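You operate a simulated robot arm through the tools that you are given. There is no shell and no other tool. Be economical: measure what you need, move in short steps, check, and stop when the job is done.

You are at the controls of a simulated two-armed robot. One attempt, no reset.

TASK
On the top of the green desk, fold the blue towel in half, so that its two long edges meet.

Only the result counts: the job must be done as asked and must still hold three seconds after the hand-in. Knocking over, shifting, dropping, spilling or breaking anything else fails it. Flat cloth is picked up by pressing the open fingertips on it (5 to 10 N) and closing them slowly along it; thin cloth reads only 2 to 8 mm in the jaws.

THE ROBOT
Two 7-joint arms with two-finger parallel grippers on one trunk, on a base that drives. Base frame: it is fixed to the floor where the robot stands at the start and does not move with it; the origin is under the middle of the robot, x ahead of it, y to its left, z up; the surface under the hand at the start is at about z = 0.74. Lengths are in m, angles in rad, forces in N, time in s.
The left shoulder is at the start at [0.07, 0.163, 1.045], the right one opposite. With the tool pointing down near the work surface each hand reaches from about 0.4 to 0.88 m from the robot's upright axis, wherever it stands, measured 20 degrees to its own side. Places, roughly: top of the green desk [0.9, -0.1, 0.7]. Payload 3.43 kg a hand.
The tool frame of a hand sits at the grasp point between the pads (the TCP): z along the fingers, y along the line on which they close. The tips reach 0.034 m beyond it. Largest opening 0.128 m; finger width 0.024, thickness 0.012; the body of the gripper, 0.048 by 0.13 m, starts 0.096 m behind the TCP.
Orientation is that of the tool frame in the base frame, as a unit quaternion [x, y, z, w]. With the fingers straight down and closing along the base's y, the tool's x points along the base's -x, its y along +y and its z along -z.

THE INTERFACE
- The arms move only by the tool drive_tool. It takes "left_commands", "right_commands" or both (then of equal length, played together; a hand with none holds still); each is a list that holds one entry, the list of rows, each a list of 7 numbers: the shift along the tool's x, y, z in units of 25 mm (1.0 is 25 mm), then the turn, a rotation vector about the tool's x, y, z in units of 4 degrees (1.0 is 4 degrees), then the finger opening in cm, from 0 to 12.8. In form: [[[x, y, z, wx, wy, wz, grip], ...]]. A call has 1 to 10 rows; each row shifts and turns the commanded pose from where the row before left it, along the tool's axes as they then stand. A call with a number of a shift or a turn outside -1 to 1 is refused whole. Each row takes 0.2 s and may step no farther than 0.05 m and 0.15 rad from the row before; otherwise, or with a gripper value out of range, the whole call is refused. A pose out of reach is approached as far as the arm can. The call stops where the force on the tool passes 40 N (or 10 N more than at its start, if that is more) or the arm is blocked; 0.2 s more then pass. Each finger travels about 0.153 m/s and halts on what it meets, pressing with about 20 N; the grip force reading is that of the motor and also rises with nothing between the fingers. The clock runs only during rows and for 0.2 s after the last one: add rows that do not move to give the fingers time. The reply holds the time, the measured pose of the TCP, the force on the tool along the base axes, the opening and the grip force, in the units named above and with some noise, with the torque about the TCP (base axes, N m) and any sound that the robot's microphone picked up.
- Cameras (640 x 400 px; columns grow to the right, rows downward): "scene" is now at [0.1232, -0.0021, 1.2585]; the picture's right is [-0.05, -1.00, 0.00], its down [-0.79, 0.04, -0.61] and it looks along [0.61, -0.03, -0.79] (base axes); focal length 214 px, centre (320, 200). "left" rides on the left gripper at [0.076, 0.011, -0.16] in its tool frame; the picture's right is [-0.15, 0.99, 0.00], its down [-0.88, -0.13, -0.46] and it looks along [-0.45, -0.07, 0.89] (tool axes); focal length 234 px, centre (320, 200). "right" rides on the right gripper at [0.076, -0.011, -0.16] in its tool frame; the picture's right is [0.15, 0.99, 0.00], its down [-0.88, 0.13, -0.46] and it looks along [-0.45, 0.07, 0.89] (tool axes); focal length 234 px, centre (320, 200). There is no depth. A picture from a camera that has moved, and an enlarged one, comes with that camera's place and axes in the base frame and with its lens. The place of the scene camera against the robot may be out by one fixed shift of up to 0.012 m in any direction.
- grab_frame(camera): a new picture of that camera. The clock stands still meanwhile.
- move_column(by): slides the trunk up (or, below 0, down) by that many m; the arms and the scene camera ride with it, the base frame stays. It gives what a move gives, with no picture.
- drive_base(legs): drives the robot by 1 to 6 legs, each [ahead, left, turn to the left] in m, m and rad, along the robot's own axes; the way and the turn of a leg run together, so that a leg with both is an arc; at most 1.5 m and 3.142 rad a leg. The arms and the cameras ride along, it lands a little off, and it stops where it bumps. It gives what a move gives.
- aim_head(pan, tilt): turns the head with the scene camera to pan (to the left, within 1.501 rad either way) and tilt (down, from -0.506 to 1.204), counted from straight ahead of the robot. It gives what a move gives.
- zoom(camera, box): a new picture of the part [left, top, right, bottom] of that camera's present view, enlarged. The clock stands still meanwhile.
- close_job(): hands the job in; it is judged then, once.

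Work in short steps. Places have to be worked out from the pictures, the camera data and where the tool is seen: move nearer, look again, correct. Check each grasp and each placing, and mend what went wrong. You have 120 turns and 100 pictures in all, those below and enlarged ones among them. Open the grippers and draw the arms clear of the work before you hand the job in, unless the task says otherwise; then end with one line.

The tools are called after "Call:" as name(argument=value, ...) on one line, values as JSON. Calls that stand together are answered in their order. drive_tool: Moves the arms, as the interface text tells. Its arguments: {"type":"object","properties":{"left_commands":{"type":"array","items":{"type":"array","items":{"type":"array","items":{"type":"number"}}}},"right_commands":{"type":"array","items":{"type":"array","items":{"type":"array","items":{"type":"number"}}}}},"required":[]} The other tools are called the same way: move_column (by) slides the trunk up or down; drive_base (legs) drives the base; aim_head (pan, tilt) turns the head that bears the scene camera; grab_frame (camera) takes a picture; zoom (camera, box) takes an enlarged picture of a part of a camera's view; close_job () hands the job in.

At the start:

```text
time_s: 0.0
left_eef_pos: [0.068, 0.2558, 0.3232]
left_orientation: [0.108, 0.993, 0.003, 0.046]
left_contact_force: [0.0, 0.0, 0.1]
left_torque: [-0.02, 0.01, -0.01]
left_grip_width: 0.1282
left_finger_force: 0.2
right_eef_pos: [0.62, -0.354, 0.9885]
right_orientation: [0.0, 1.0, 0.001, 0.0]
right_contact_force: [0.3, 0.6, -0.7]
right_torque: [-0.01, 0.01, -0.01]
right_grip_width: 0.128
right_finger_force: 0.1
trunk travel left (down, up): [-0.525, 0.415]
robot x, y, heading: [0.0008, -0.0001, 0.002]
head pan, tilt: [-0.045, 0.908]
```

scene: 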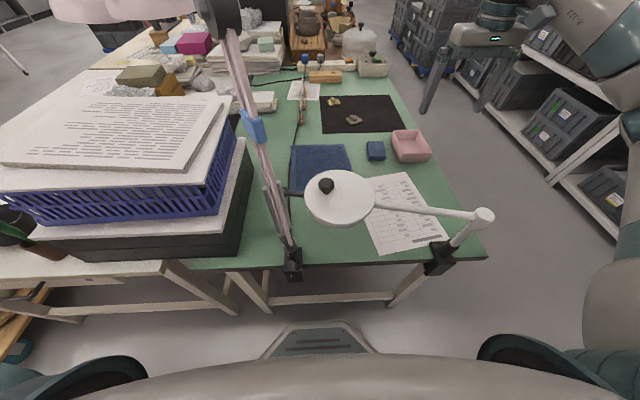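
right: 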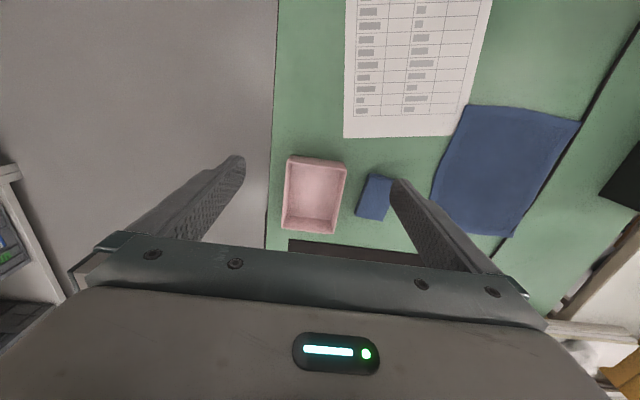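
left: 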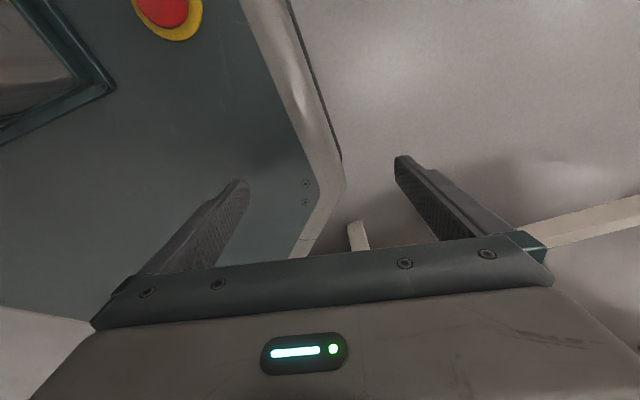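

I'll look closer at the towel and what stands around it before deciding where to stand.

Call:
zoom(camera="scene", box=[240, 80, 500, 280])

Call:
zoom(camera="right", box=[260, 60, 640, 300])

Call:
aim_head(pan=-0.7, tilt=0.5)

Call:
grab_frame(camera="scene")

```text
2.00 times, centred on (370, 180) of scene
camera zoom: at [0.1232, -0.0021, 1.2585], right [-0.05, -1.0, 0.0], down [-0.79, 0.04, -0.61], along [0.61, -0.03, -0.79], focal length 429 px, centre (220, 240)
```

zoom: 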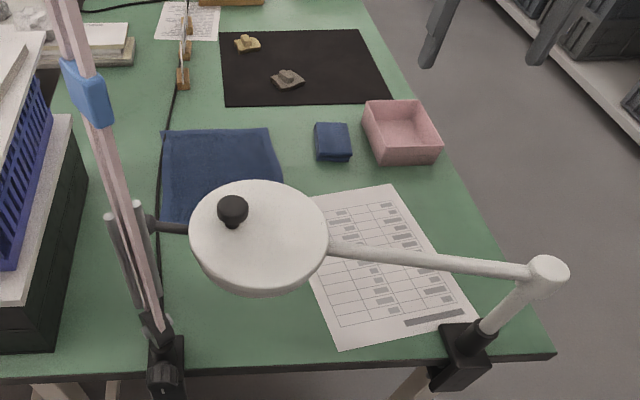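

```text
1.67 times, centred on (450, 180) of right
camera zoom: at [0.5459, -0.3665, 1.1479], right [-0.15, 0.99, 0.0], down [0.88, 0.13, 0.46], along [0.45, 0.07, -0.89], focal length 390 px, centre (103, 233)
```

zoom: 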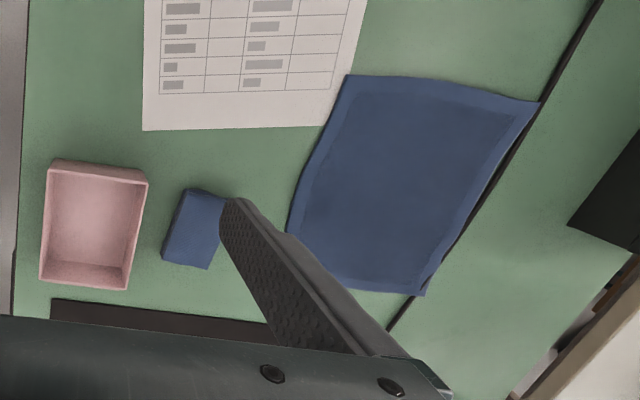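

```text
time_s: 1.0
left_eef_pos: [0.0669, 0.2558, 0.3229]
left_orientation: [0.107, 0.993, 0.003, 0.046]
left_contact_force: [0.2, -0.4, 0.2]
left_torque: [0.02, 0.0, 0.03]
left_grip_width: 0.128
left_finger_force: 0.1
right_eef_pos: [0.6209, -0.3542, 0.9882]
right_orientation: [0.0, 1.0, 0.0, 0.0]
right_contact_force: [0.0, 0.3, 1.0]
right_torque: [0.0, -0.01, -0.02]
right_grip_width: 0.1278
right_finger_force: 0.0
trunk travel left (down, up): [-0.525, 0.415]
robot x, y, heading: [0.0021, 0.004, 0.0]
head pan, tilt: [-0.7, 0.499]
```

```text
94 pictures are left
camera scene: at [0.1179, -0.0572, 1.2929], right [-0.64, -0.77, 0.0], down [-0.37, 0.31, -0.88], along [0.67, -0.56, -0.48], focal length 214 px, centre (320, 200)
```

scene: 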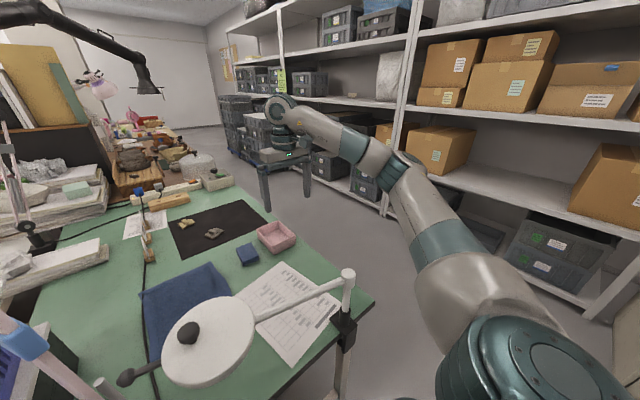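

The floor to the right of the desk is free as far as the shelves at about y = -1.9, and from that side the lamps are out of the way. I'll drive there and turn to face the desk.

Call:
drive_base(legs=[[0, -1.2, 0], [0.65, 0, 0], [0, 0, 1.571]])

Call:
aim_head(pan=0, tilt=0.7)

Call:
grab_frame(camera="scene")

```text
time_s: 14.4
left_eef_pos: [0.4097, -1.1676, 0.3236]
left_orientation: [-0.63, 0.775, 0.034, 0.03]
left_contact_force: [-0.5, -0.2, -0.1]
left_torque: [-0.01, 0.02, -0.01]
left_grip_width: 0.128
left_finger_force: 0.1
right_eef_pos: [1.0145, -0.6078, 0.9873]
right_orientation: [0.71, -0.704, 0.0, 0.0]
right_contact_force: [0.3, 0.3, -0.1]
right_torque: [-0.02, 0.0, 0.0]
right_grip_width: 0.1282
right_finger_force: 0.0
trunk travel left (down, up): [-0.525, 0.415]
robot x, y, heading: [0.668, -1.2331, 1.579]
head pan, tilt: [-0.7, 0.499]
```

```text
time_s: 15.5
left_eef_pos: [0.4095, -1.1666, 0.3239]
left_orientation: [-0.629, 0.776, 0.034, 0.03]
left_contact_force: [0.6, 0.1, 0.5]
left_torque: [-0.05, -0.01, -0.04]
left_grip_width: 0.1276
left_finger_force: 0.1
right_eef_pos: [1.0145, -0.6065, 0.9863]
right_orientation: [0.71, -0.704, 0.0, 0.0]
right_contact_force: [0.2, 0.6, -1.0]
right_torque: [0.04, 0.0, 0.0]
right_grip_width: 0.1279
right_finger_force: 0.0
trunk travel left (down, up): [-0.525, 0.415]
robot x, y, heading: [0.6686, -1.232, 1.578]
head pan, tilt: [0.0, 0.7]
```

```text
93 pictures are left
camera scene: at [0.6631, -1.095, 1.2752], right [1.0, 0.01, 0.0], down [0.0, -0.64, -0.77], along [-0.01, 0.77, -0.64], focal length 214 px, centre (320, 200)
```

scene: 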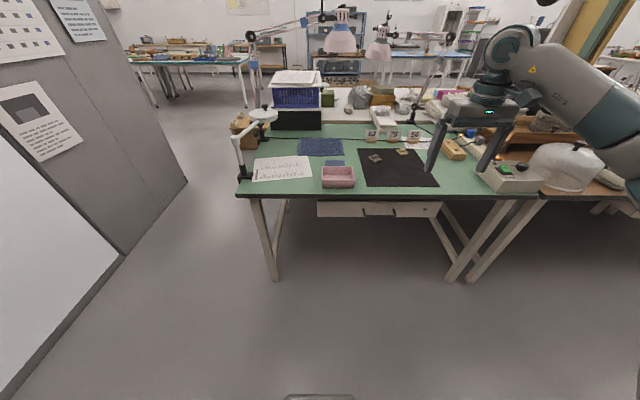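

The right side is clear. Now I'll bring the left hand ahead and straighten it to point down, then raise it over desk height while I'm still clear of the desk.

Call:
drive_tool(left_commands=[[[-1, 0.2, 0, 0.02, 0.33, -0.77, 12], [-1, 0.15, 0, 0.02, 0.33, -0.77, 12], [-1, 0.1, 0, 0.02, 0.33, -0.77, 12], [-1, 0.05, 0, 0.02, 0.33, -0.76, 12], [-1, 0, 0, 0, 0, 0, 12], [-1, 0, 0, 0, 0, 0, 12], [-1, 0, 0, 0, 0, 0, 12], [-1, 0, 0, 0, 0, 0, 12], [-1, 0, -1, 0, 0, 0, 12], [-1, 0, -1, 0, 0, 0, 12]]])

Call:
drive_tool(left_commands=[[[-1, 0, -1, 0, 0, 0, 12], [-1, 0, -1, 0, 0, 0, 12], [-0.5, 0, -1, 0, 0, 0, 12], [-0.5, 0, -1, 0, 0, 0, 12], [-0.5, 0, -1, 0, 0, 0, 12], [-0.5, 0, -1, 0, 0, 0, 12], [0, 0, -1, 0, 0, 0, 12], [0, 0, -1, 0, 0, 0, 12], [0, 0, -1, 0, 0, 0, 12], [0, 0, -1, 0, 0, 0, 12]]])

Call:
drive_tool(left_commands=[[[0, 0, -1, 0, 0, 0, 12], [0, 0, -1, 0, 0, 0, 12], [0, 0, -1, 0, 0, 0, 12], [0, 0, -1, 0, 0, 0, 12], [0, 0, -1, 0, 0, 0, 12], [0, 0, -1, 0, 0, 0, 12], [0, 0, -1, 0, 0, 0, 12], [0, 0, -1, 0, 0, 0, 12], [0, 0, -1, 0, 0, 0, 12], [0, 0, -1, 0, 0, 0, 12]]])

```text
time_s: 17.7
left_eef_pos: [0.4099, -0.9173, 0.3802]
left_orientation: [0.71, -0.705, 0.0, 0.002]
left_contact_force: [0.0, 0.8, -0.6]
left_torque: [0.0, 0.02, -0.01]
left_grip_width: 0.1199
left_finger_force: 0.1
right_eef_pos: [1.0151, -0.6078, 0.9877]
right_orientation: [0.71, -0.704, 0.0, 0.0]
right_contact_force: [-0.2, -0.2, 0.3]
right_torque: [-0.02, 0.02, 0.01]
right_grip_width: 0.128
right_finger_force: 0.1
trunk travel left (down, up): [-0.525, 0.415]
robot x, y, heading: [0.6673, -1.2323, 1.578]
head pan, tilt: [0.0, 0.7]
```

```text
time_s: 19.9
left_eef_pos: [0.4068, -0.8173, 0.6281]
left_orientation: [0.71, -0.704, 0.0, 0.001]
left_contact_force: [-0.1, 0.5, 0.2]
left_torque: [0.0, 0.03, 0.0]
left_grip_width: 0.1199
left_finger_force: 0.0
right_eef_pos: [1.0141, -0.6063, 0.9866]
right_orientation: [0.71, -0.704, 0.0, 0.0]
right_contact_force: [-0.7, -0.5, 0.2]
right_torque: [0.01, -0.01, -0.03]
right_grip_width: 0.1279
right_finger_force: 0.0
trunk travel left (down, up): [-0.525, 0.415]
robot x, y, heading: [0.6638, -1.2284, 1.58]
head pan, tilt: [0.0, 0.7]
```

```text
time_s: 22.1
left_eef_pos: [0.409, -0.8176, 0.8775]
left_orientation: [0.71, -0.705, 0.0, 0.001]
left_contact_force: [0.4, 0.3, -0.1]
left_torque: [-0.01, 0.01, -0.01]
left_grip_width: 0.1202
left_finger_force: 0.2
right_eef_pos: [1.0153, -0.6084, 0.9883]
right_orientation: [0.71, -0.704, 0.001, 0.0]
right_contact_force: [-0.1, -0.3, -0.1]
right_torque: [0.03, -0.05, 0.03]
right_grip_width: 0.128
right_finger_force: 0.1
trunk travel left (down, up): [-0.525, 0.415]
robot x, y, heading: [0.6649, -1.2305, 1.579]
head pan, tilt: [0.0, 0.7]
```

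Both hands point down. I'll bring them in over the towel's x span and raise the left one a little, then drive up to the desk.

Call:
drive_tool(left_commands=[[[0, -0.6, -0.5, 0, 0, 0, 12], [0, -0.6, -0.5, 0, 0, 0, 12], [0, -0.6, -0.5, 0, 0, 0, 12], [0, -0.6, -0.5, 0, 0, 0, 12], [0, -0.6, -0.5, 0, 0, 0, 12], [0, -0.6, -0.5, 0, 0, 0, 12], [0, -0.6, -0.5, 0, 0, 0, 12], [0, -0.6, -0.5, 0, 0, 0, 12], [0, -0.6, 0, 0, 0, 0, 12], [0, -0.6, 0, 0, 0, 0, 12]]], right_commands=[[[0, 1, 0, 0, 0, 0, 12], [0, 1, 0, 0, 0, 0, 12], [0, 1, 0, 0, 0, 0, 12], [0, 1, 0, 0, 0, 0, 12], [0, 1, 0, 0, 0, 0, 12], [0, 1, 0, 0, 0, 0, 12], [0, 1, 0, 0, 0, 0, 12], [0, 1, 0, 0, 0, 0, 12], [0, 1, 0, 0, 0, 0, 12], [0, 1, 0, 0, 0, 0, 12]]])

Call:
drive_base(legs=[[0.36, 0, 0]])

Call:
aim_head(pan=0, tilt=0.9)

Call:
grab_frame(camera="scene")

Call:
grab_frame(camera="right")

```text
time_s: 24.3
left_eef_pos: [0.5583, -0.8145, 0.978]
left_orientation: [0.71, -0.705, 0.001, 0.002]
left_contact_force: [0.2, -0.2, 0.1]
left_torque: [0.0, -0.01, 0.01]
left_grip_width: 0.1199
left_finger_force: 0.0
right_eef_pos: [0.7663, -0.6088, 0.9892]
right_orientation: [0.711, -0.704, 0.001, 0.0]
right_contact_force: [-0.4, -0.9, 1.0]
right_torque: [-0.05, -0.01, 0.0]
right_grip_width: 0.1199
right_finger_force: 0.1
trunk travel left (down, up): [-0.525, 0.415]
robot x, y, heading: [0.6628, -1.2304, 1.582]
head pan, tilt: [0.0, 0.7]
```

```text
time_s: 26.6
left_eef_pos: [0.5494, -0.4585, 0.9771]
left_orientation: [0.713, -0.701, 0.001, 0.001]
left_contact_force: [-0.1, -0.2, 0.3]
left_torque: [-0.01, -0.01, 0.0]
left_grip_width: 0.1201
left_finger_force: 0.0
right_eef_pos: [0.7566, -0.2512, 0.9875]
right_orientation: [0.713, -0.701, 0.0, 0.0]
right_contact_force: [0.1, -0.2, 0.1]
right_torque: [-0.05, -0.01, -0.03]
right_grip_width: 0.12
right_finger_force: 0.0
trunk travel left (down, up): [-0.525, 0.415]
robot x, y, heading: [0.6623, -0.874, 1.59]
head pan, tilt: [0.0, 0.7]
```

```text
time_s: 27.3
left_eef_pos: [0.5494, -0.4584, 0.9792]
left_orientation: [0.713, -0.701, 0.001, 0.0]
left_contact_force: [0.3, 0.4, 0.6]
left_torque: [0.01, -0.01, -0.01]
left_grip_width: 0.1197
left_finger_force: 0.1
right_eef_pos: [0.7561, -0.25, 0.9874]
right_orientation: [0.713, -0.701, 0.0, 0.0]
right_contact_force: [-0.7, 0.6, -0.3]
right_torque: [0.01, 0.0, 0.0]
right_grip_width: 0.1201
right_finger_force: 0.0
trunk travel left (down, up): [-0.525, 0.415]
robot x, y, heading: [0.662, -0.8753, 1.589]
head pan, tilt: [0.0, 0.901]
```

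```text
92 pictures are left
camera scene: at [0.6572, -0.7467, 1.2591], right [1.0, 0.02, 0.0], down [0.01, -0.78, -0.62], along [-0.01, 0.62, -0.78], focal length 214 px, centre (320, 200)
```

scene: 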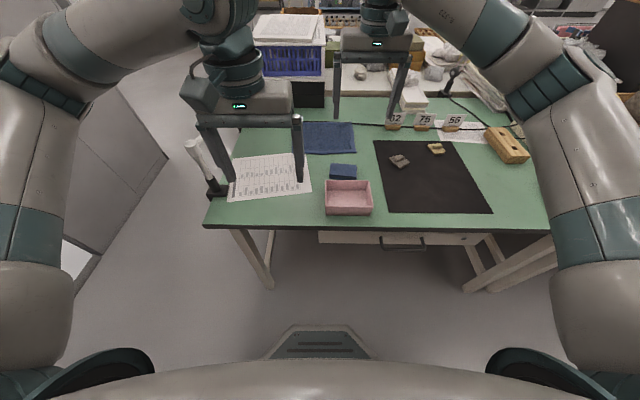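

```text
91 pictures are left
camera right: at [0.7692, -0.3269, 1.1492], right [-0.99, -0.16, 0.0], down [-0.15, 0.88, 0.46], along [-0.07, 0.45, -0.89], focal length 234 px, centre (320, 200)
```

right: 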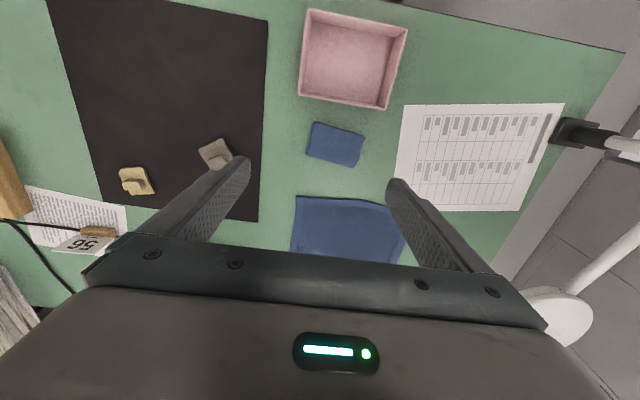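

The right picture shows the towel's near edge at about y = -0.13, with the sponge and pink tray nearer to me. I'll raise the trunk for clearance over the lamp, inch closer to the desk, and look at the towel.

Call:
move_column(by=0.15)

Call:
drive_base(legs=[[0.08, 0, -0.018]])

Call:
grab_frame(camera="scene")

Call:
grab_frame(camera="left")

```text
time_s: 29.1
left_eef_pos: [0.5499, -0.4584, 1.1271]
left_orientation: [0.713, -0.701, 0.001, 0.0]
left_contact_force: [0.1, 0.0, -0.4]
left_torque: [-0.01, 0.01, -0.04]
left_grip_width: 0.1198
left_finger_force: 0.1
right_eef_pos: [0.7552, -0.25, 1.1389]
right_orientation: [0.714, -0.701, 0.0, 0.0]
right_contact_force: [-0.6, -0.3, 0.2]
right_torque: [0.02, 0.02, 0.02]
right_grip_width: 0.12
right_finger_force: 0.1
trunk travel left (down, up): [-0.675, 0.265]
robot x, y, heading: [0.6616, -0.8662, 1.588]
head pan, tilt: [0.0, 0.901]
```

```text
time_s: 30.1
left_eef_pos: [0.5576, -0.3778, 1.1283]
left_orientation: [-0.705, 0.709, 0.0, 0.001]
left_contact_force: [0.2, 0.2, -0.3]
left_torque: [-0.02, 0.0, -0.02]
left_grip_width: 0.1199
left_finger_force: 0.0
right_eef_pos: [0.7679, -0.1726, 1.1399]
right_orientation: [-0.707, 0.708, -0.001, 0.0]
right_contact_force: [0.0, -1.3, 0.3]
right_torque: [-0.03, -0.02, -0.02]
right_grip_width: 0.12
right_finger_force: 0.0
trunk travel left (down, up): [-0.675, 0.265]
robot x, y, heading: [0.6602, -0.7956, 1.571]
head pan, tilt: [0.0, 0.901]
```

```text
90 pictures are left
camera scene: at [0.6589, -0.6671, 1.4091], right [1.0, 0.0, 0.0], down [0.0, -0.78, -0.62], along [0.0, 0.62, -0.78], focal length 214 px, centre (320, 200)
```

scene: 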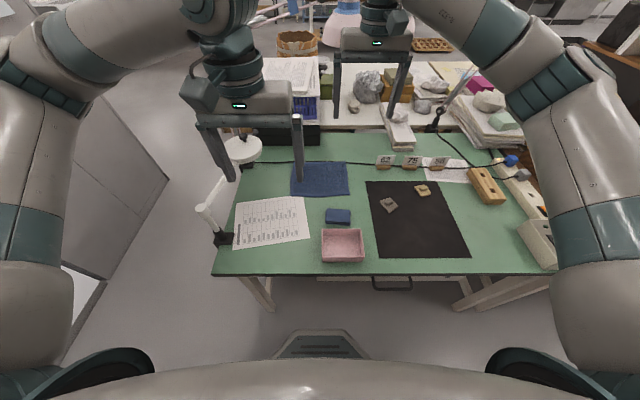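

```text
89 pictures are left
camera left: at [0.5452, -0.4529, 1.289], right [-0.99, 0.15, 0.0], down [0.13, 0.88, 0.46], along [0.07, 0.45, -0.89], focal length 234 px, centre (320, 200)
```

left: 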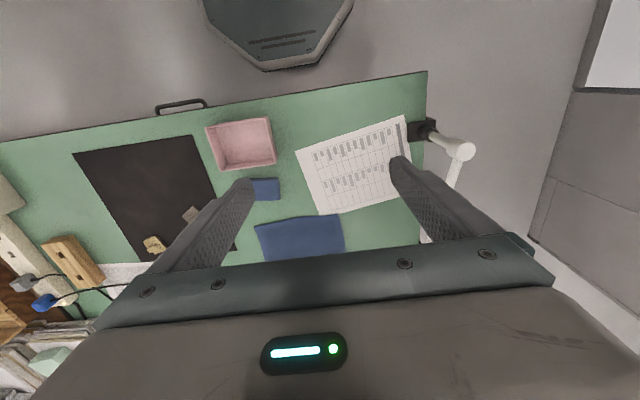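

The towel is fully visible from the head, so I'll zoom in to measure its corners.

Call:
zoom(camera="scene", box=[260, 140, 380, 215])

```text
5.33 times, centred on (320, 178) of scene
camera zoom: at [0.6589, -0.6671, 1.4091], right [1.0, 0.0, 0.0], down [0.0, -0.78, -0.62], along [0.0, 0.62, -0.78], focal length 1144 px, centre (320, 320)
```

zoom: 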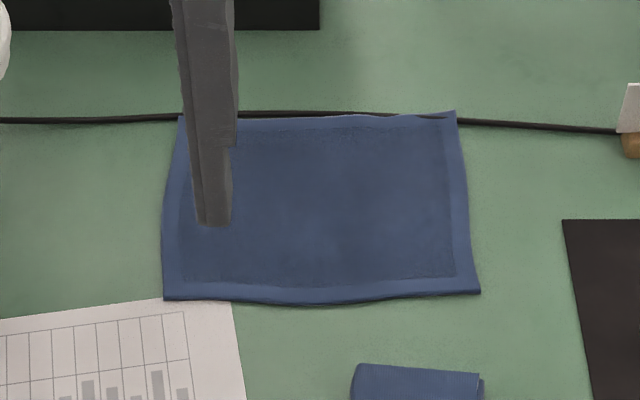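

Working from the zoom, the towel spans x 0.54–0.78 and its long edges lie at y ≈ -0.115 and 0.093. The cable runs just past the far edge. I'll fold near over far, so both hands go above the near corners at z ≈ 0.90.

Call:
drive_tool(left_commands=[[[-1, -0.06, 0, 0, 0, 0, 6], [-1, -0.06, -0.5, 0, 0, 0, 6], [-1, -0.06, 1, 0, 0, 0, 6], [-1, -0.06, 1, 0, 0, 0, 6], [-1, -0.06, 1, 0, 0, 0, 6], [-1, -0.06, 1, 0, 0, 0, 6], [-1, -0.06, 1, 0, 0, 0, 6], [-1, -0.06, 1, 0, 0, 0, 6], [-1, -0.06, 1, 0, 0, 0, 6], [-1, -0.04, 1, 0, 0, 0, 6]]], right_commands=[[[-0.2, 0.07, 0.9, 0, 0, 0, 6], [-0.2, 0.07, 0.9, 0, 0, 0, 6], [-0.2, 0.07, 0.9, 0, 0, 0, 6], [-0.2, 0.07, 0.9, 0, 0, 0, 6], [-0.2, 0.07, 1, 0, 0, 0, 6], [-0.2, 0.07, 1, 0, 0, 0, 6], [-0.2, 0.07, 1, 0, 0, 0, 6], [-0.2, 0.07, 1, 0, 0, 0, 6], [-0.2, 0.07, 1, 0, 0, 0, 6], [-0.2, 0.07, 1, 0, 0, 0, 6]]])

Call:
grab_frame(camera="left")

Call:
grab_frame(camera="right")

Call:
grab_frame(camera="scene")

```text
time_s: 32.3
left_eef_pos: [0.5731, -0.1234, 0.939]
left_orientation: [-0.706, 0.708, 0.0, -0.002]
left_contact_force: [0.5, -0.2, -0.2]
left_torque: [-0.04, -0.02, 0.0]
left_grip_width: 0.0598
left_finger_force: 0.2
right_eef_pos: [0.7486, -0.1215, 0.8984]
right_orientation: [-0.706, 0.708, -0.001, -0.001]
right_contact_force: [-0.8, 0.7, -0.6]
right_torque: [-0.02, 0.03, -0.03]
right_grip_width: 0.0601
right_finger_force: 0.1
trunk travel left (down, up): [-0.675, 0.265]
robot x, y, heading: [0.6627, -0.7958, 1.57]
head pan, tilt: [0.0, 0.901]
```

```text
87 pictures are left
camera left: at [0.5605, -0.1999, 1.0992], right [-0.99, 0.15, 0.0], down [0.13, 0.88, 0.45], along [0.07, 0.45, -0.89], focal length 234 px, centre (320, 200)
```

left: 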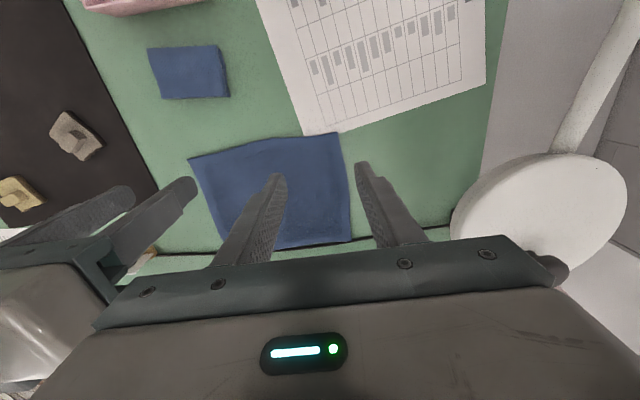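

```text
86 pictures are left
camera right: at [0.7611, -0.1976, 1.0581], right [-0.99, -0.14, 0.0], down [-0.13, 0.88, 0.45], along [-0.07, 0.45, -0.89], focal length 234 px, centre (320, 200)
```

right: 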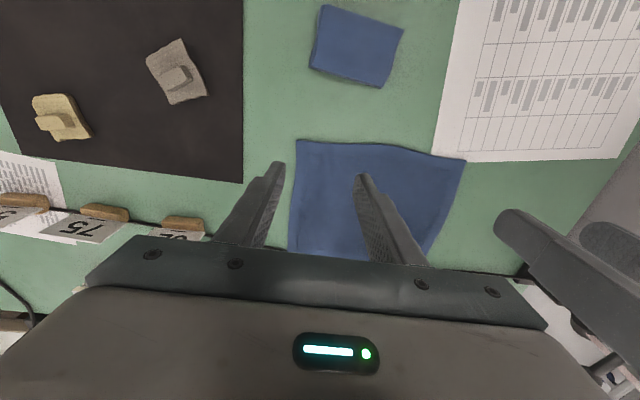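

```text
85 pictures are left
camera scene: at [0.6592, -0.6652, 1.4089], right [1.0, 0.0, 0.0], down [0.0, -0.78, -0.62], along [0.0, 0.62, -0.78], focal length 214 px, centre (320, 200)
```

scene: 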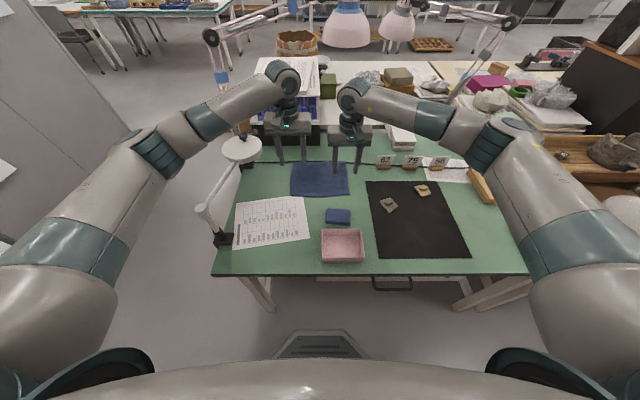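

The wrist cameras agree on the near corners: about (0.544, -0.128) and (0.780, -0.123). I'll line the hands up about 1 cm inside the near edge and come down to just above the cloth.

Call:
drive_tool(left_commands=[[[-0.26, 0, 0.9, 0, 0, 0, 3.5], [0, 0, 0.9, 0, 0, 0, 3.5], [0, 0, 0.9, 0, 0, 0, 3.5], [0, 0, 0.9, 0, 0, 0, 3.5], [0, 0, 0.9, 0, 0, 0, 3.5], [0, 0, 0.9, 0, 0, 0, 3.5], [0, 0, 0.7, 0, 0, 0, 3.5], [0, 0, 0, 0, 0, 0, 3.5]]], right_commands=[[[-0.38, 0, 0.7, 0, 0, 0, 3.5], [0, 0, 0.7, 0, 0, 0, 3.5], [0, 0, 0.7, 0, 0, 0, 3.5], [0, 0, 0.7, 0, 0, 0, 3.5], [0, 0, 0.7, 0, 0, 0, 3.5], [0, 0, 0.6, 0, 0, 0, 3.5], [0, 0, 0.4, 0, 0, 0, 3.5], [0, 0, 0, 0, 0, 0, 3.5]]])

Call:
grab_frame(camera="left")

Call:
grab_frame(camera="right")

```text
time_s: 34.1
left_eef_pos: [0.5711, -0.1201, 0.7871]
left_orientation: [-0.706, 0.708, 0.0, 0.0]
left_contact_force: [-0.4, -0.1, -0.6]
left_torque: [-0.01, 0.02, 0.03]
left_grip_width: 0.0348
left_finger_force: 0.1
right_eef_pos: [0.7494, -0.1127, 0.7864]
right_orientation: [-0.706, 0.708, 0.0, -0.001]
right_contact_force: [0.8, 0.4, -0.4]
right_torque: [-0.03, -0.02, -0.01]
right_grip_width: 0.0348
right_finger_force: 0.0
trunk travel left (down, up): [-0.675, 0.265]
robot x, y, heading: [0.6654, -0.797, 1.571]
head pan, tilt: [0.0, 0.901]
```

```text
84 pictures are left
camera left: at [0.56, -0.1963, 0.9481], right [-0.99, 0.15, 0.0], down [0.13, 0.88, 0.46], along [0.07, 0.45, -0.89], focal length 234 px, centre (320, 200)
```

left: 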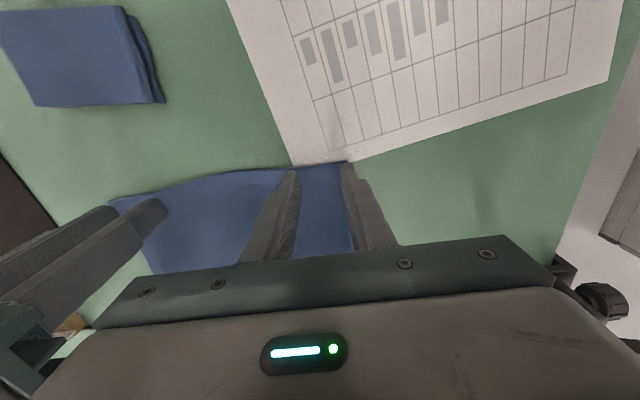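

```text
83 pictures are left
camera right: at [0.7612, -0.1896, 0.9466], right [-0.99, -0.14, 0.0], down [-0.13, 0.88, 0.46], along [-0.07, 0.45, -0.89], focal length 234 px, centre (320, 200)
```

right: 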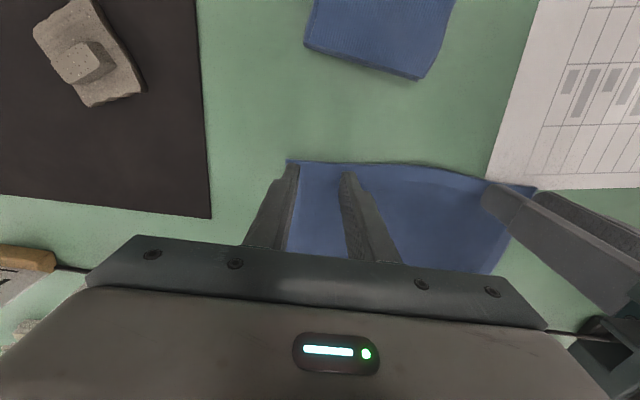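

Both outer fingers are right at the towel's side edges. I'll zoom in on the tips before pressing.

Call:
zoom(camera="left", box=[240, 130, 400, 230])

Call:
zoom(camera="right", box=[240, 130, 400, 230])

```text
4.00 times, centred on (320, 180) of left
camera zoom: at [0.56, -0.1963, 0.9481], right [-0.99, 0.15, 0.0], down [0.13, 0.88, 0.46], along [0.07, 0.45, -0.89], focal length 937 px, centre (320, 280)
```

zoom: 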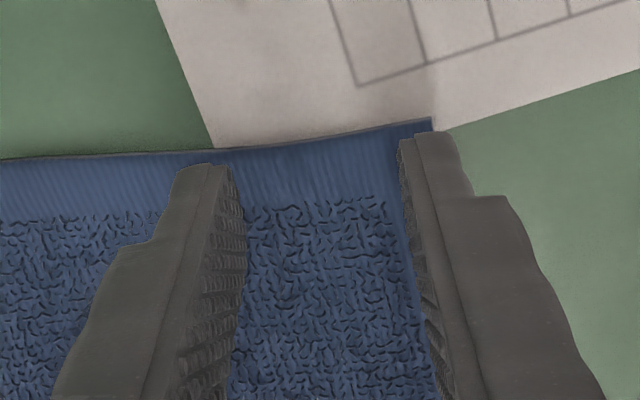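

```text
4.00 times, centred on (320, 180) of right
camera zoom: at [0.7612, -0.1896, 0.9466], right [-0.99, -0.14, 0.0], down [-0.13, 0.88, 0.46], along [-0.07, 0.45, -0.89], focal length 937 px, centre (320, 280)
```

zoom: 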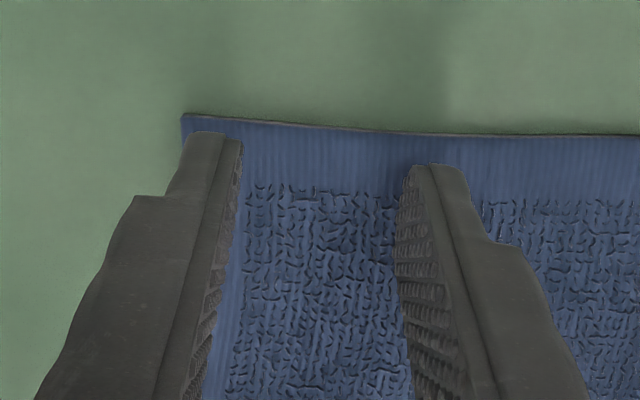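

The tips sit over the hem, and a corner of the paper reaches about 1 cm under the towel near the left hand. I'll shift the left hand slightly in and forward so it doesn't press on the paper, then lower in small steps to feel for contact.

Call:
drive_tool(left_commands=[[[-0.28, -0.24, 0, 0, 0, 0, 3.5], [0, 0, 0.12, 0, 0, 0, 3.5], [0, 0, 0.12, 0, 0, 0, 3.5], [0, 0, 0, 0, 0, 0, 3.5]]], right_commands=[[[0, 0.14, 0, 0, 0, 0, 3.5], [0, 0, 0.12, 0, 0, 0, 3.5], [0, 0, 0.12, 0, 0, 0, 3.5], [0, 0, 0, 0, 0, 0, 3.5]]])

Call:
drive_tool(left_commands=[[[0, 0, 0.08, 0, 0, 0, 3.5], [0, 0, 0, 0, 0, 0, 3.5]]], right_commands=[[[0, 0, 0.08, 0, 0, 0, 3.5], [0, 0, 0, 0, 0, 0, 3.5]]])

```text
time_s: 35.1
left_eef_pos: [0.5788, -0.114, 0.7812]
left_orientation: [-0.706, 0.708, 0.0, 0.0]
left_contact_force: [0.2, -0.1, 0.2]
left_torque: [0.04, 0.02, -0.03]
left_grip_width: 0.0347
left_finger_force: 0.1
right_eef_pos: [0.7456, -0.113, 0.7806]
right_orientation: [-0.706, 0.708, -0.001, 0.0]
right_contact_force: [0.6, 0.1, -0.2]
right_torque: [0.05, 0.02, 0.01]
right_grip_width: 0.0348
right_finger_force: 0.1
trunk travel left (down, up): [-0.675, 0.265]
robot x, y, heading: [0.6598, -0.7896, 1.569]
head pan, tilt: [0.0, 0.901]
```

```text
time_s: 35.7
left_eef_pos: [0.5774, -0.1134, 0.7789]
left_orientation: [-0.706, 0.709, 0.0, 0.001]
left_contact_force: [0.1, -0.1, -0.3]
left_torque: [0.0, -0.01, 0.0]
left_grip_width: 0.0347
left_finger_force: 0.0
right_eef_pos: [0.7458, -0.1125, 0.7783]
right_orientation: [-0.707, 0.708, 0.0, 0.0]
right_contact_force: [-0.4, 0.8, 2.3]
right_torque: [0.02, -0.03, 0.0]
right_grip_width: 0.0347
right_finger_force: 0.0
trunk travel left (down, up): [-0.675, 0.265]
robot x, y, heading: [0.6591, -0.798, 1.569]
head pan, tilt: [0.0, 0.901]
```

The right hand is just touching. I'll continue down 1 mm at a time.

Call:
drive_tool(left_commands=[[[0, 0, 0.06, 0, 0, 0, 3.5], [0, 0, 0, 0, 0, 0, 3.5]]], right_commands=[[[0, 0, 0.04, 0, 0, 0, 3.5], [0, 0, 0, 0, 0, 0, 3.5]]])

```text
time_s: 36.3
left_eef_pos: [0.5774, -0.113, 0.7785]
left_orientation: [-0.706, 0.708, 0.0, 0.0]
left_contact_force: [0.0, 0.5, 2.1]
left_torque: [0.07, -0.03, 0.0]
left_grip_width: 0.0349
left_finger_force: 0.1
right_eef_pos: [0.745, -0.1131, 0.778]
right_orientation: [-0.706, 0.708, 0.0, 0.001]
right_contact_force: [-0.7, 1.0, 6.0]
right_torque: [0.01, 0.04, 0.04]
right_grip_width: 0.0346
right_finger_force: 0.1
trunk travel left (down, up): [-0.675, 0.265]
robot x, y, heading: [0.661, -0.794, 1.568]
head pan, tilt: [0.0, 0.901]
```

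Right is at 6 N and left at 2 N. I'll press the left a little more, then close both slowly.

Call:
drive_tool(left_commands=[[[0, 0, 0.06, 0, 0, 0, 3.5], [0, 0, 0, 0, 0, 0, 3.5]]], right_commands=[[[0, 0, 0.01, 0, 0, 0, 3.5], [0, 0, 0, 0, 0, 0, 3.5]]])

Call:
drive_tool(left_commands=[[[0, 0, 0, 0, 0, 0, 3.2], [0, 0, 0, 0, 0, 0, 2.9], [0, 0, 0, 0, 0, 0, 2.6], [0, 0, 0, 0, 0, 0, 2.3], [0, 0, 0, 0, 0, 0, 2.0], [0, 0, 0, 0, 0, 0, 1.7], [0, 0, 0, 0, 0, 0, 1.4], [0, 0, 0, 0, 0, 0, 1.1], [0, 0, 0, 0, 0, 0, 0.8], [0, 0, 0, 0, 0, 0, 0.8]]], right_commands=[[[0, 0, 0, 0, 0, 0, 3.2], [0, 0, 0, 0, 0, 0, 2.9], [0, 0, 0, 0, 0, 0, 2.6], [0, 0, 0, 0, 0, 0, 2.3], [0, 0, 0, 0, 0, 0, 2.0], [0, 0, 0, 0, 0, 0, 1.7], [0, 0, 0, 0, 0, 0, 1.4], [0, 0, 0, 0, 0, 0, 1.1], [0, 0, 0, 0, 0, 0, 0.8], [0, 0, 0, 0, 0, 0, 0.8]]])

Call:
zoom(camera="left", box=[240, 130, 400, 230])

Call:
zoom(camera="right", box=[240, 130, 400, 230])

```text
time_s: 36.9
left_eef_pos: [0.5779, -0.1136, 0.7763]
left_orientation: [-0.706, 0.708, 0.0, 0.001]
left_contact_force: [0.6, 1.1, 6.6]
left_torque: [0.06, -0.03, -0.03]
left_grip_width: 0.035
left_finger_force: 0.1
right_eef_pos: [0.7448, -0.1135, 0.7773]
right_orientation: [-0.707, 0.708, 0.0, 0.0]
right_contact_force: [-0.9, 2.7, 5.8]
right_torque: [0.05, 0.03, -0.01]
right_grip_width: 0.035
right_finger_force: 0.1
trunk travel left (down, up): [-0.675, 0.265]
robot x, y, heading: [0.6603, -0.7929, 1.569]
head pan, tilt: [0.0, 0.901]
```

```text
time_s: 39.1
left_eef_pos: [0.578, -0.114, 0.7779]
left_orientation: [-0.706, 0.708, 0.001, 0.001]
left_contact_force: [3.1, 0.0, 8.0]
left_torque: [0.0, -0.14, 0.0]
left_grip_width: 0.0097
left_finger_force: 2.0
right_eef_pos: [0.7452, -0.1137, 0.7769]
right_orientation: [-0.706, 0.708, 0.001, 0.001]
right_contact_force: [-2.2, -0.9, 5.0]
right_torque: [0.06, 0.09, -0.05]
right_grip_width: 0.0096
right_finger_force: 1.6
trunk travel left (down, up): [-0.675, 0.265]
robot x, y, heading: [0.662, -0.7932, 1.57]
head pan, tilt: [0.0, 0.901]
```

```text
4.00 times, centred on (320, 180) of left
camera zoom: at [0.566, -0.1903, 0.9383], right [-0.99, 0.15, 0.0], down [0.13, 0.88, 0.46], along [0.07, 0.45, -0.89], focal length 937 px, centre (320, 280)
```

zoom: 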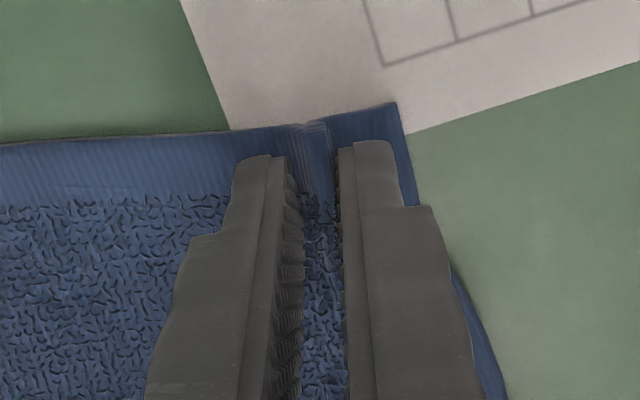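

```text
4.00 times, centred on (320, 180) of right
camera zoom: at [0.7576, -0.1909, 0.9377], right [-0.99, -0.15, 0.0], down [-0.13, 0.88, 0.46], along [-0.07, 0.45, -0.89], focal length 937 px, centre (320, 280)
```

zoom: 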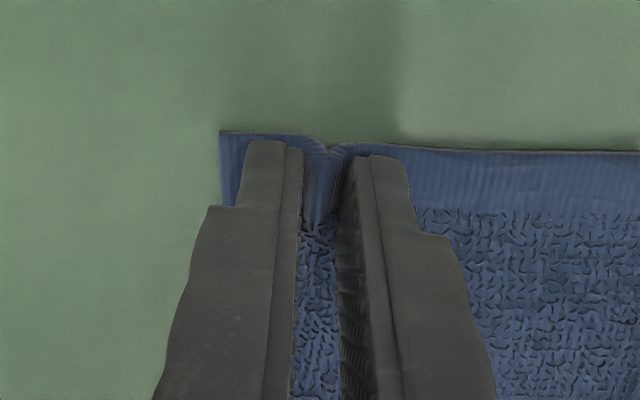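

Both hems are bunching into a ridge between the pads, and the paper hasn't moved. I'll close fully, hold, and lift slightly.

Call:
drive_tool(left_commands=[[[0, 0, 0, 0, 0, 0, 0.5], [0, 0, 0, 0, 0, 0, 0.2], [0, 0, 0, 0, 0, 0, 0], [0, 0, 0, 0, 0, 0, 0], [0, 0, 0, 0, 0, 0, 0], [0, 0, -0.3, 0, 0, 0, 0], [0, 0, -0.5, 0, 0, 0, 0], [0, 0, -0.7, 0, 0, 0, 0], [0, 0, 0, 0, 0, 0, 0]]], right_commands=[[[0, 0, 0, 0, 0, 0, 0.5], [0, 0, 0, 0, 0, 0, 0.2], [0, 0, 0, 0, 0, 0, 0], [0, 0, 0, 0, 0, 0, 0], [0, 0, 0, 0, 0, 0, 0], [0, 0, -0.3, 0, 0, 0, 0], [0, 0, -0.5, 0, 0, 0, 0], [0, 0, -0.7, 0, 0, 0, 0], [0, 0, 0, 0, 0, 0, 0]]])

Call:
grab_frame(camera="left")

Call:
grab_frame(camera="right")

Call:
zoom(camera="scene", box=[240, 110, 400, 210])

```text
time_s: 41.1
left_eef_pos: [0.5789, -0.1142, 0.8143]
left_orientation: [-0.705, 0.709, 0.0, 0.0]
left_contact_force: [12.5, 0.7, -0.2]
left_torque: [0.0, -0.42, 0.1]
left_grip_width: 0.0043
left_finger_force: 20.1
right_eef_pos: [0.7457, -0.1133, 0.8149]
right_orientation: [-0.706, 0.708, 0.0, 0.0]
right_contact_force: [-11.0, 0.5, -0.4]
right_torque: [-0.02, 0.44, 0.02]
right_grip_width: 0.0042
right_finger_force: 19.7
trunk travel left (down, up): [-0.675, 0.265]
robot x, y, heading: [0.66, -0.7912, 1.567]
head pan, tilt: [0.0, 0.901]
```

```text
78 pictures are left
camera left: at [0.5666, -0.1893, 0.975], right [-0.99, 0.15, 0.0], down [0.13, 0.88, 0.46], along [0.07, 0.45, -0.89], focal length 234 px, centre (320, 200)
```

left: 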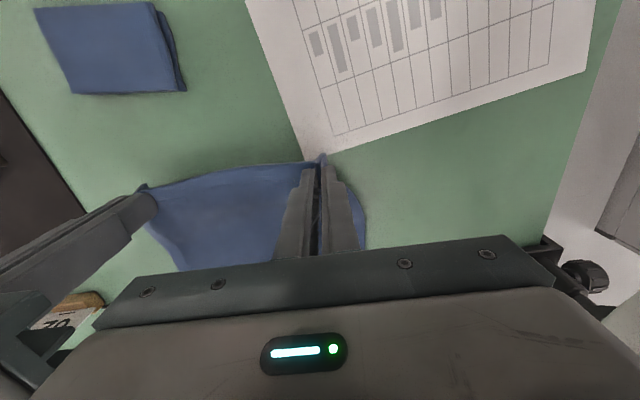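

```text
77 pictures are left
camera right: at [0.7582, -0.1896, 0.9743], right [-0.99, -0.14, 0.0], down [-0.13, 0.88, 0.46], along [-0.07, 0.45, -0.89], focal length 234 px, centre (320, 200)
```

right: 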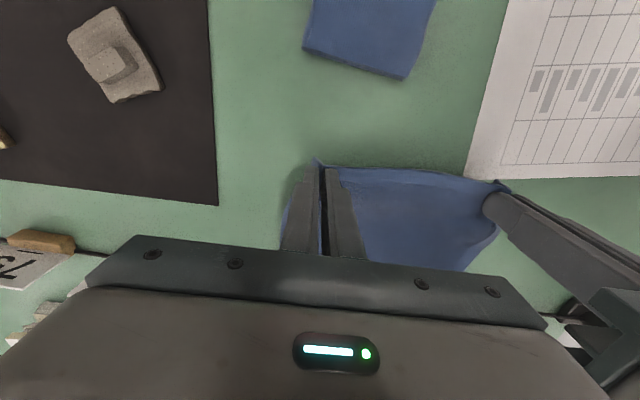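

```text
4.00 times, centred on (320, 160) of scene
camera zoom: at [0.659, -0.6666, 1.409], right [1.0, 0.0, 0.0], down [0.0, -0.78, -0.62], along [0.0, 0.62, -0.78], focal length 858 px, centre (320, 360)
```

zoom: 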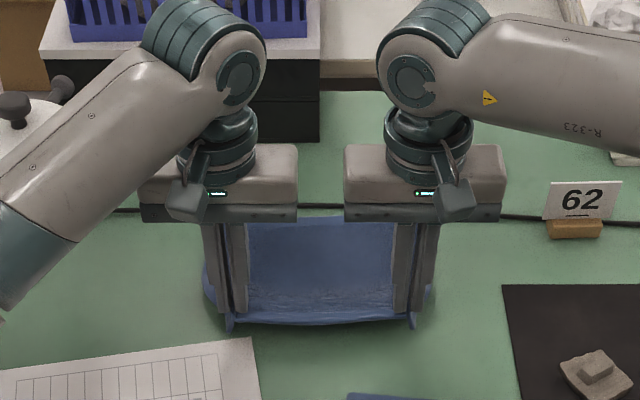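

Both corners are gripped (4 mm in the jaws), with the hem taut between the hands. Next comes the first half of the fold arc: move away and up, tilt the fingers forward by 40°, and let the hands in slightly to ease the tension.

Call:
drive_tool(left_commands=[[[-0.12, -0.12, 0.01, 0, -1, 0, 0], [-0.11, 0, -0.31, 0, -1, 0, 0], [-0.22, 0, -0.36, 0, -1, 0, 0], [-0.3, 0, -0.29, 0, -1, 0, 0], [-0.36, 0, -0.2, 0, -1, 0, 0], [-0.4, 0, -0.11, 0, -1, 0, 0], [-0.41, 0, -0.01, 0, -1, 0, 0], [-0.41, 0, 0.1, 0, -1, 0, 0], [-0.38, 0, 0.19, 0, -1, 0, 0], [-0.28, 0, 0.25, 0, -1, 0, 0]]], right_commands=[[[-0.12, 0.12, 0.01, 0, -1, 0, 0], [-0.11, 0, -0.31, 0, -1, 0, 0], [-0.22, 0, -0.36, 0, -1, 0, 0], [-0.3, 0, -0.29, 0, -1, 0, 0], [-0.36, 0, -0.2, 0, -1, 0, 0], [-0.4, 0, -0.11, 0, -1, 0, 0], [-0.41, 0, -0.01, 0, -1, 0, 0], [-0.41, 0, 0.1, 0, -1, 0, 0], [-0.38, 0, 0.19, 0, -1, 0, 0], [-0.28, 0, 0.25, 0, -1, 0, 0]]])

Call:
grab_frame(camera="left")

Call:
grab_frame(camera="right")

Call:
zoom(camera="scene", box=[240, 110, 400, 210])

```text
time_s: 43.3
left_eef_pos: [0.5821, -0.0414, 0.8595]
left_orientation: [-0.664, 0.665, 0.242, 0.242]
left_contact_force: [3.0, -0.6, 0.3]
left_torque: [0.01, -0.08, -0.07]
left_grip_width: 0.004
left_finger_force: 19.3
right_eef_pos: [0.7445, -0.0413, 0.8607]
right_orientation: [-0.663, 0.665, 0.242, 0.243]
right_contact_force: [-2.9, -0.3, -0.2]
right_torque: [0.01, 0.1, 0.04]
right_grip_width: 0.0039
right_finger_force: 19.5
trunk travel left (down, up): [-0.675, 0.265]
robot x, y, heading: [0.6603, -0.7937, 1.569]
head pan, tilt: [0.0, 0.901]
```

```text
75 pictures are left
camera left: at [0.569, -0.2026, 0.9345], right [-0.99, 0.12, 0.09], down [0.13, 0.38, 0.92], along [0.07, 0.92, -0.39], focal length 234 px, centre (320, 200)
```

left: 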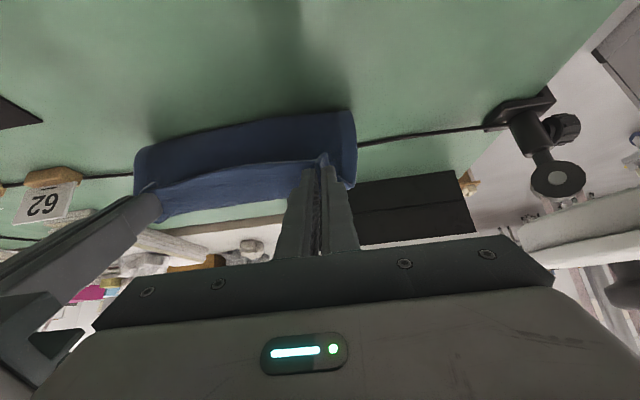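

```text
74 pictures are left
camera right: at [0.7554, -0.2035, 0.9351], right [-0.99, -0.11, -0.09], down [-0.13, 0.38, 0.92], along [-0.07, 0.92, -0.39], focal length 234 px, centre (320, 200)
```

right: 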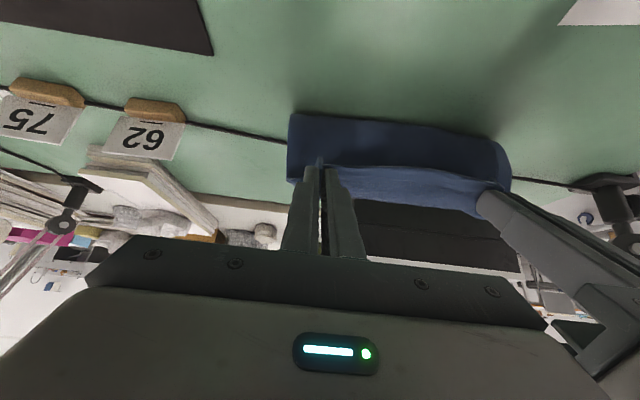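

```text
4.00 times, centred on (320, 160) of scene
camera zoom: at [0.6589, -0.6666, 1.409], right [1.0, 0.0, 0.0], down [0.0, -0.78, -0.62], along [0.0, 0.62, -0.78], focal length 858 px, centre (320, 360)
```

zoom: 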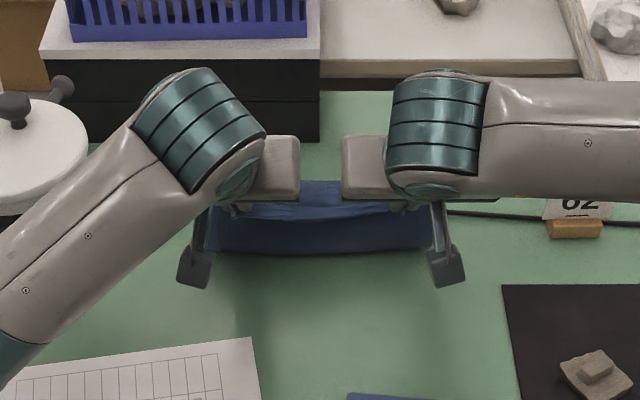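

The cloth is standing up nicely and the tension is down to 3 N. I'll do part of the second half of the arc, then check the left arm's clearance from the lamp.

Call:
drive_tool(left_commands=[[[-0.36, 0, 0.35, 0, 0, 0, 0], [-0.36, 0, 0.46, 0, 0, 0, 0], [-0.29, 0, 0.49, 0, 0, 0, 0], [-0.21, 0, 0.52, 0, 0, 0, 0], [-0.13, 0, 0.53, 0, 0, 0, 0]]], right_commands=[[[-0.36, 0, 0.35, 0, 0, 0, 0], [-0.36, 0, 0.46, 0, 0, 0, 0], [-0.29, 0, 0.49, 0, 0, 0, 0], [-0.21, 0, 0.52, 0, 0, 0, 0], [-0.13, 0, 0.53, 0, 0, 0, 0]]])

Call:
grab_frame(camera="scene")

Call:
grab_frame(camera="left")

```text
time_s: 44.5
left_eef_pos: [0.5811, 0.02, 0.8372]
left_orientation: [-0.663, 0.666, 0.241, 0.241]
left_contact_force: [3.0, 0.0, 0.0]
left_torque: [0.0, -0.11, -0.07]
left_grip_width: 0.0041
left_finger_force: 19.8
right_eef_pos: [0.7429, 0.0204, 0.8391]
right_orientation: [-0.664, 0.665, 0.242, 0.242]
right_contact_force: [-4.3, 0.1, -0.4]
right_torque: [-0.06, 0.09, 0.07]
right_grip_width: 0.0038
right_finger_force: 19.8
trunk travel left (down, up): [-0.675, 0.265]
robot x, y, heading: [0.6637, -0.798, 1.571]
head pan, tilt: [0.0, 0.901]
```

```text
72 pictures are left
camera scene: at [0.6592, -0.6661, 1.4089], right [1.0, 0.0, 0.0], down [0.0, -0.78, -0.62], along [0.0, 0.62, -0.78], focal length 214 px, centre (320, 200)
```

scene: 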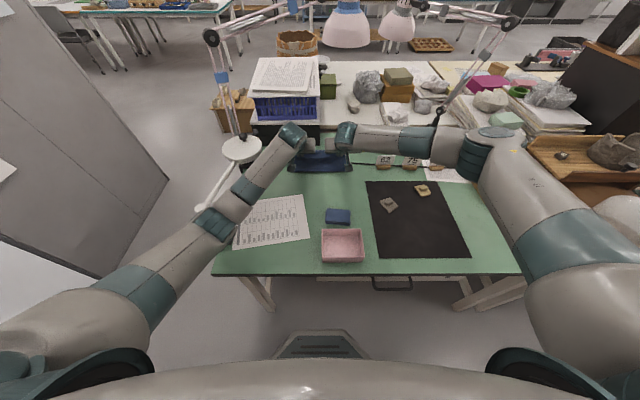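

```text
71 pictures are left
camera left: at [0.5692, -0.1404, 0.9121], right [-0.99, 0.12, 0.1], down [0.13, 0.38, 0.91], along [0.07, 0.92, -0.39], focal length 234 px, centre (320, 200)
```

left: 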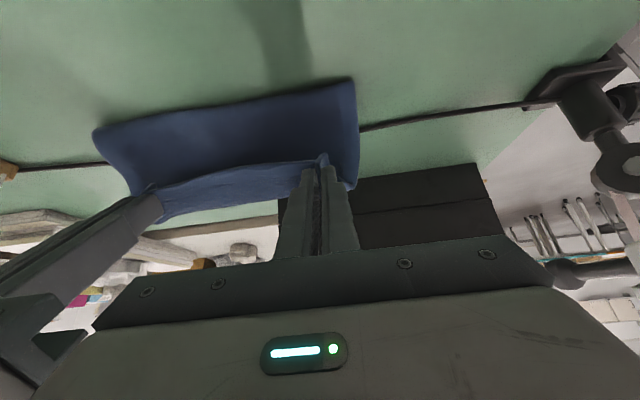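

The left elbow is close to the desk lamp's post, so I'll zoom in there before going further.

Call:
zoom(camera="scene", box=[140, 130, 300, 260])

```text
3.08 times, centred on (220, 195) of scene
camera zoom: at [0.6592, -0.6661, 1.4089], right [1.0, 0.0, 0.0], down [0.0, -0.78, -0.62], along [0.0, 0.62, -0.78], focal length 660 px, centre (628, 215)
```

zoom: 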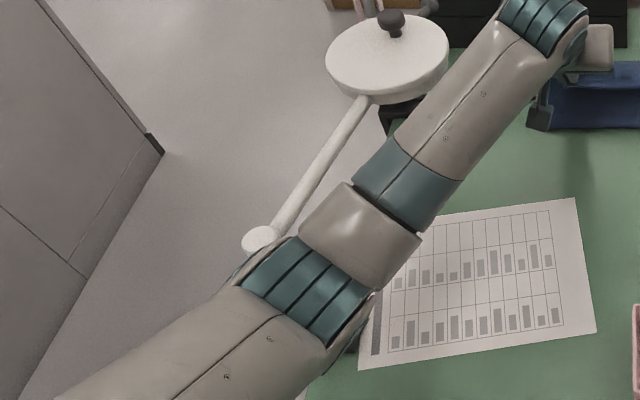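

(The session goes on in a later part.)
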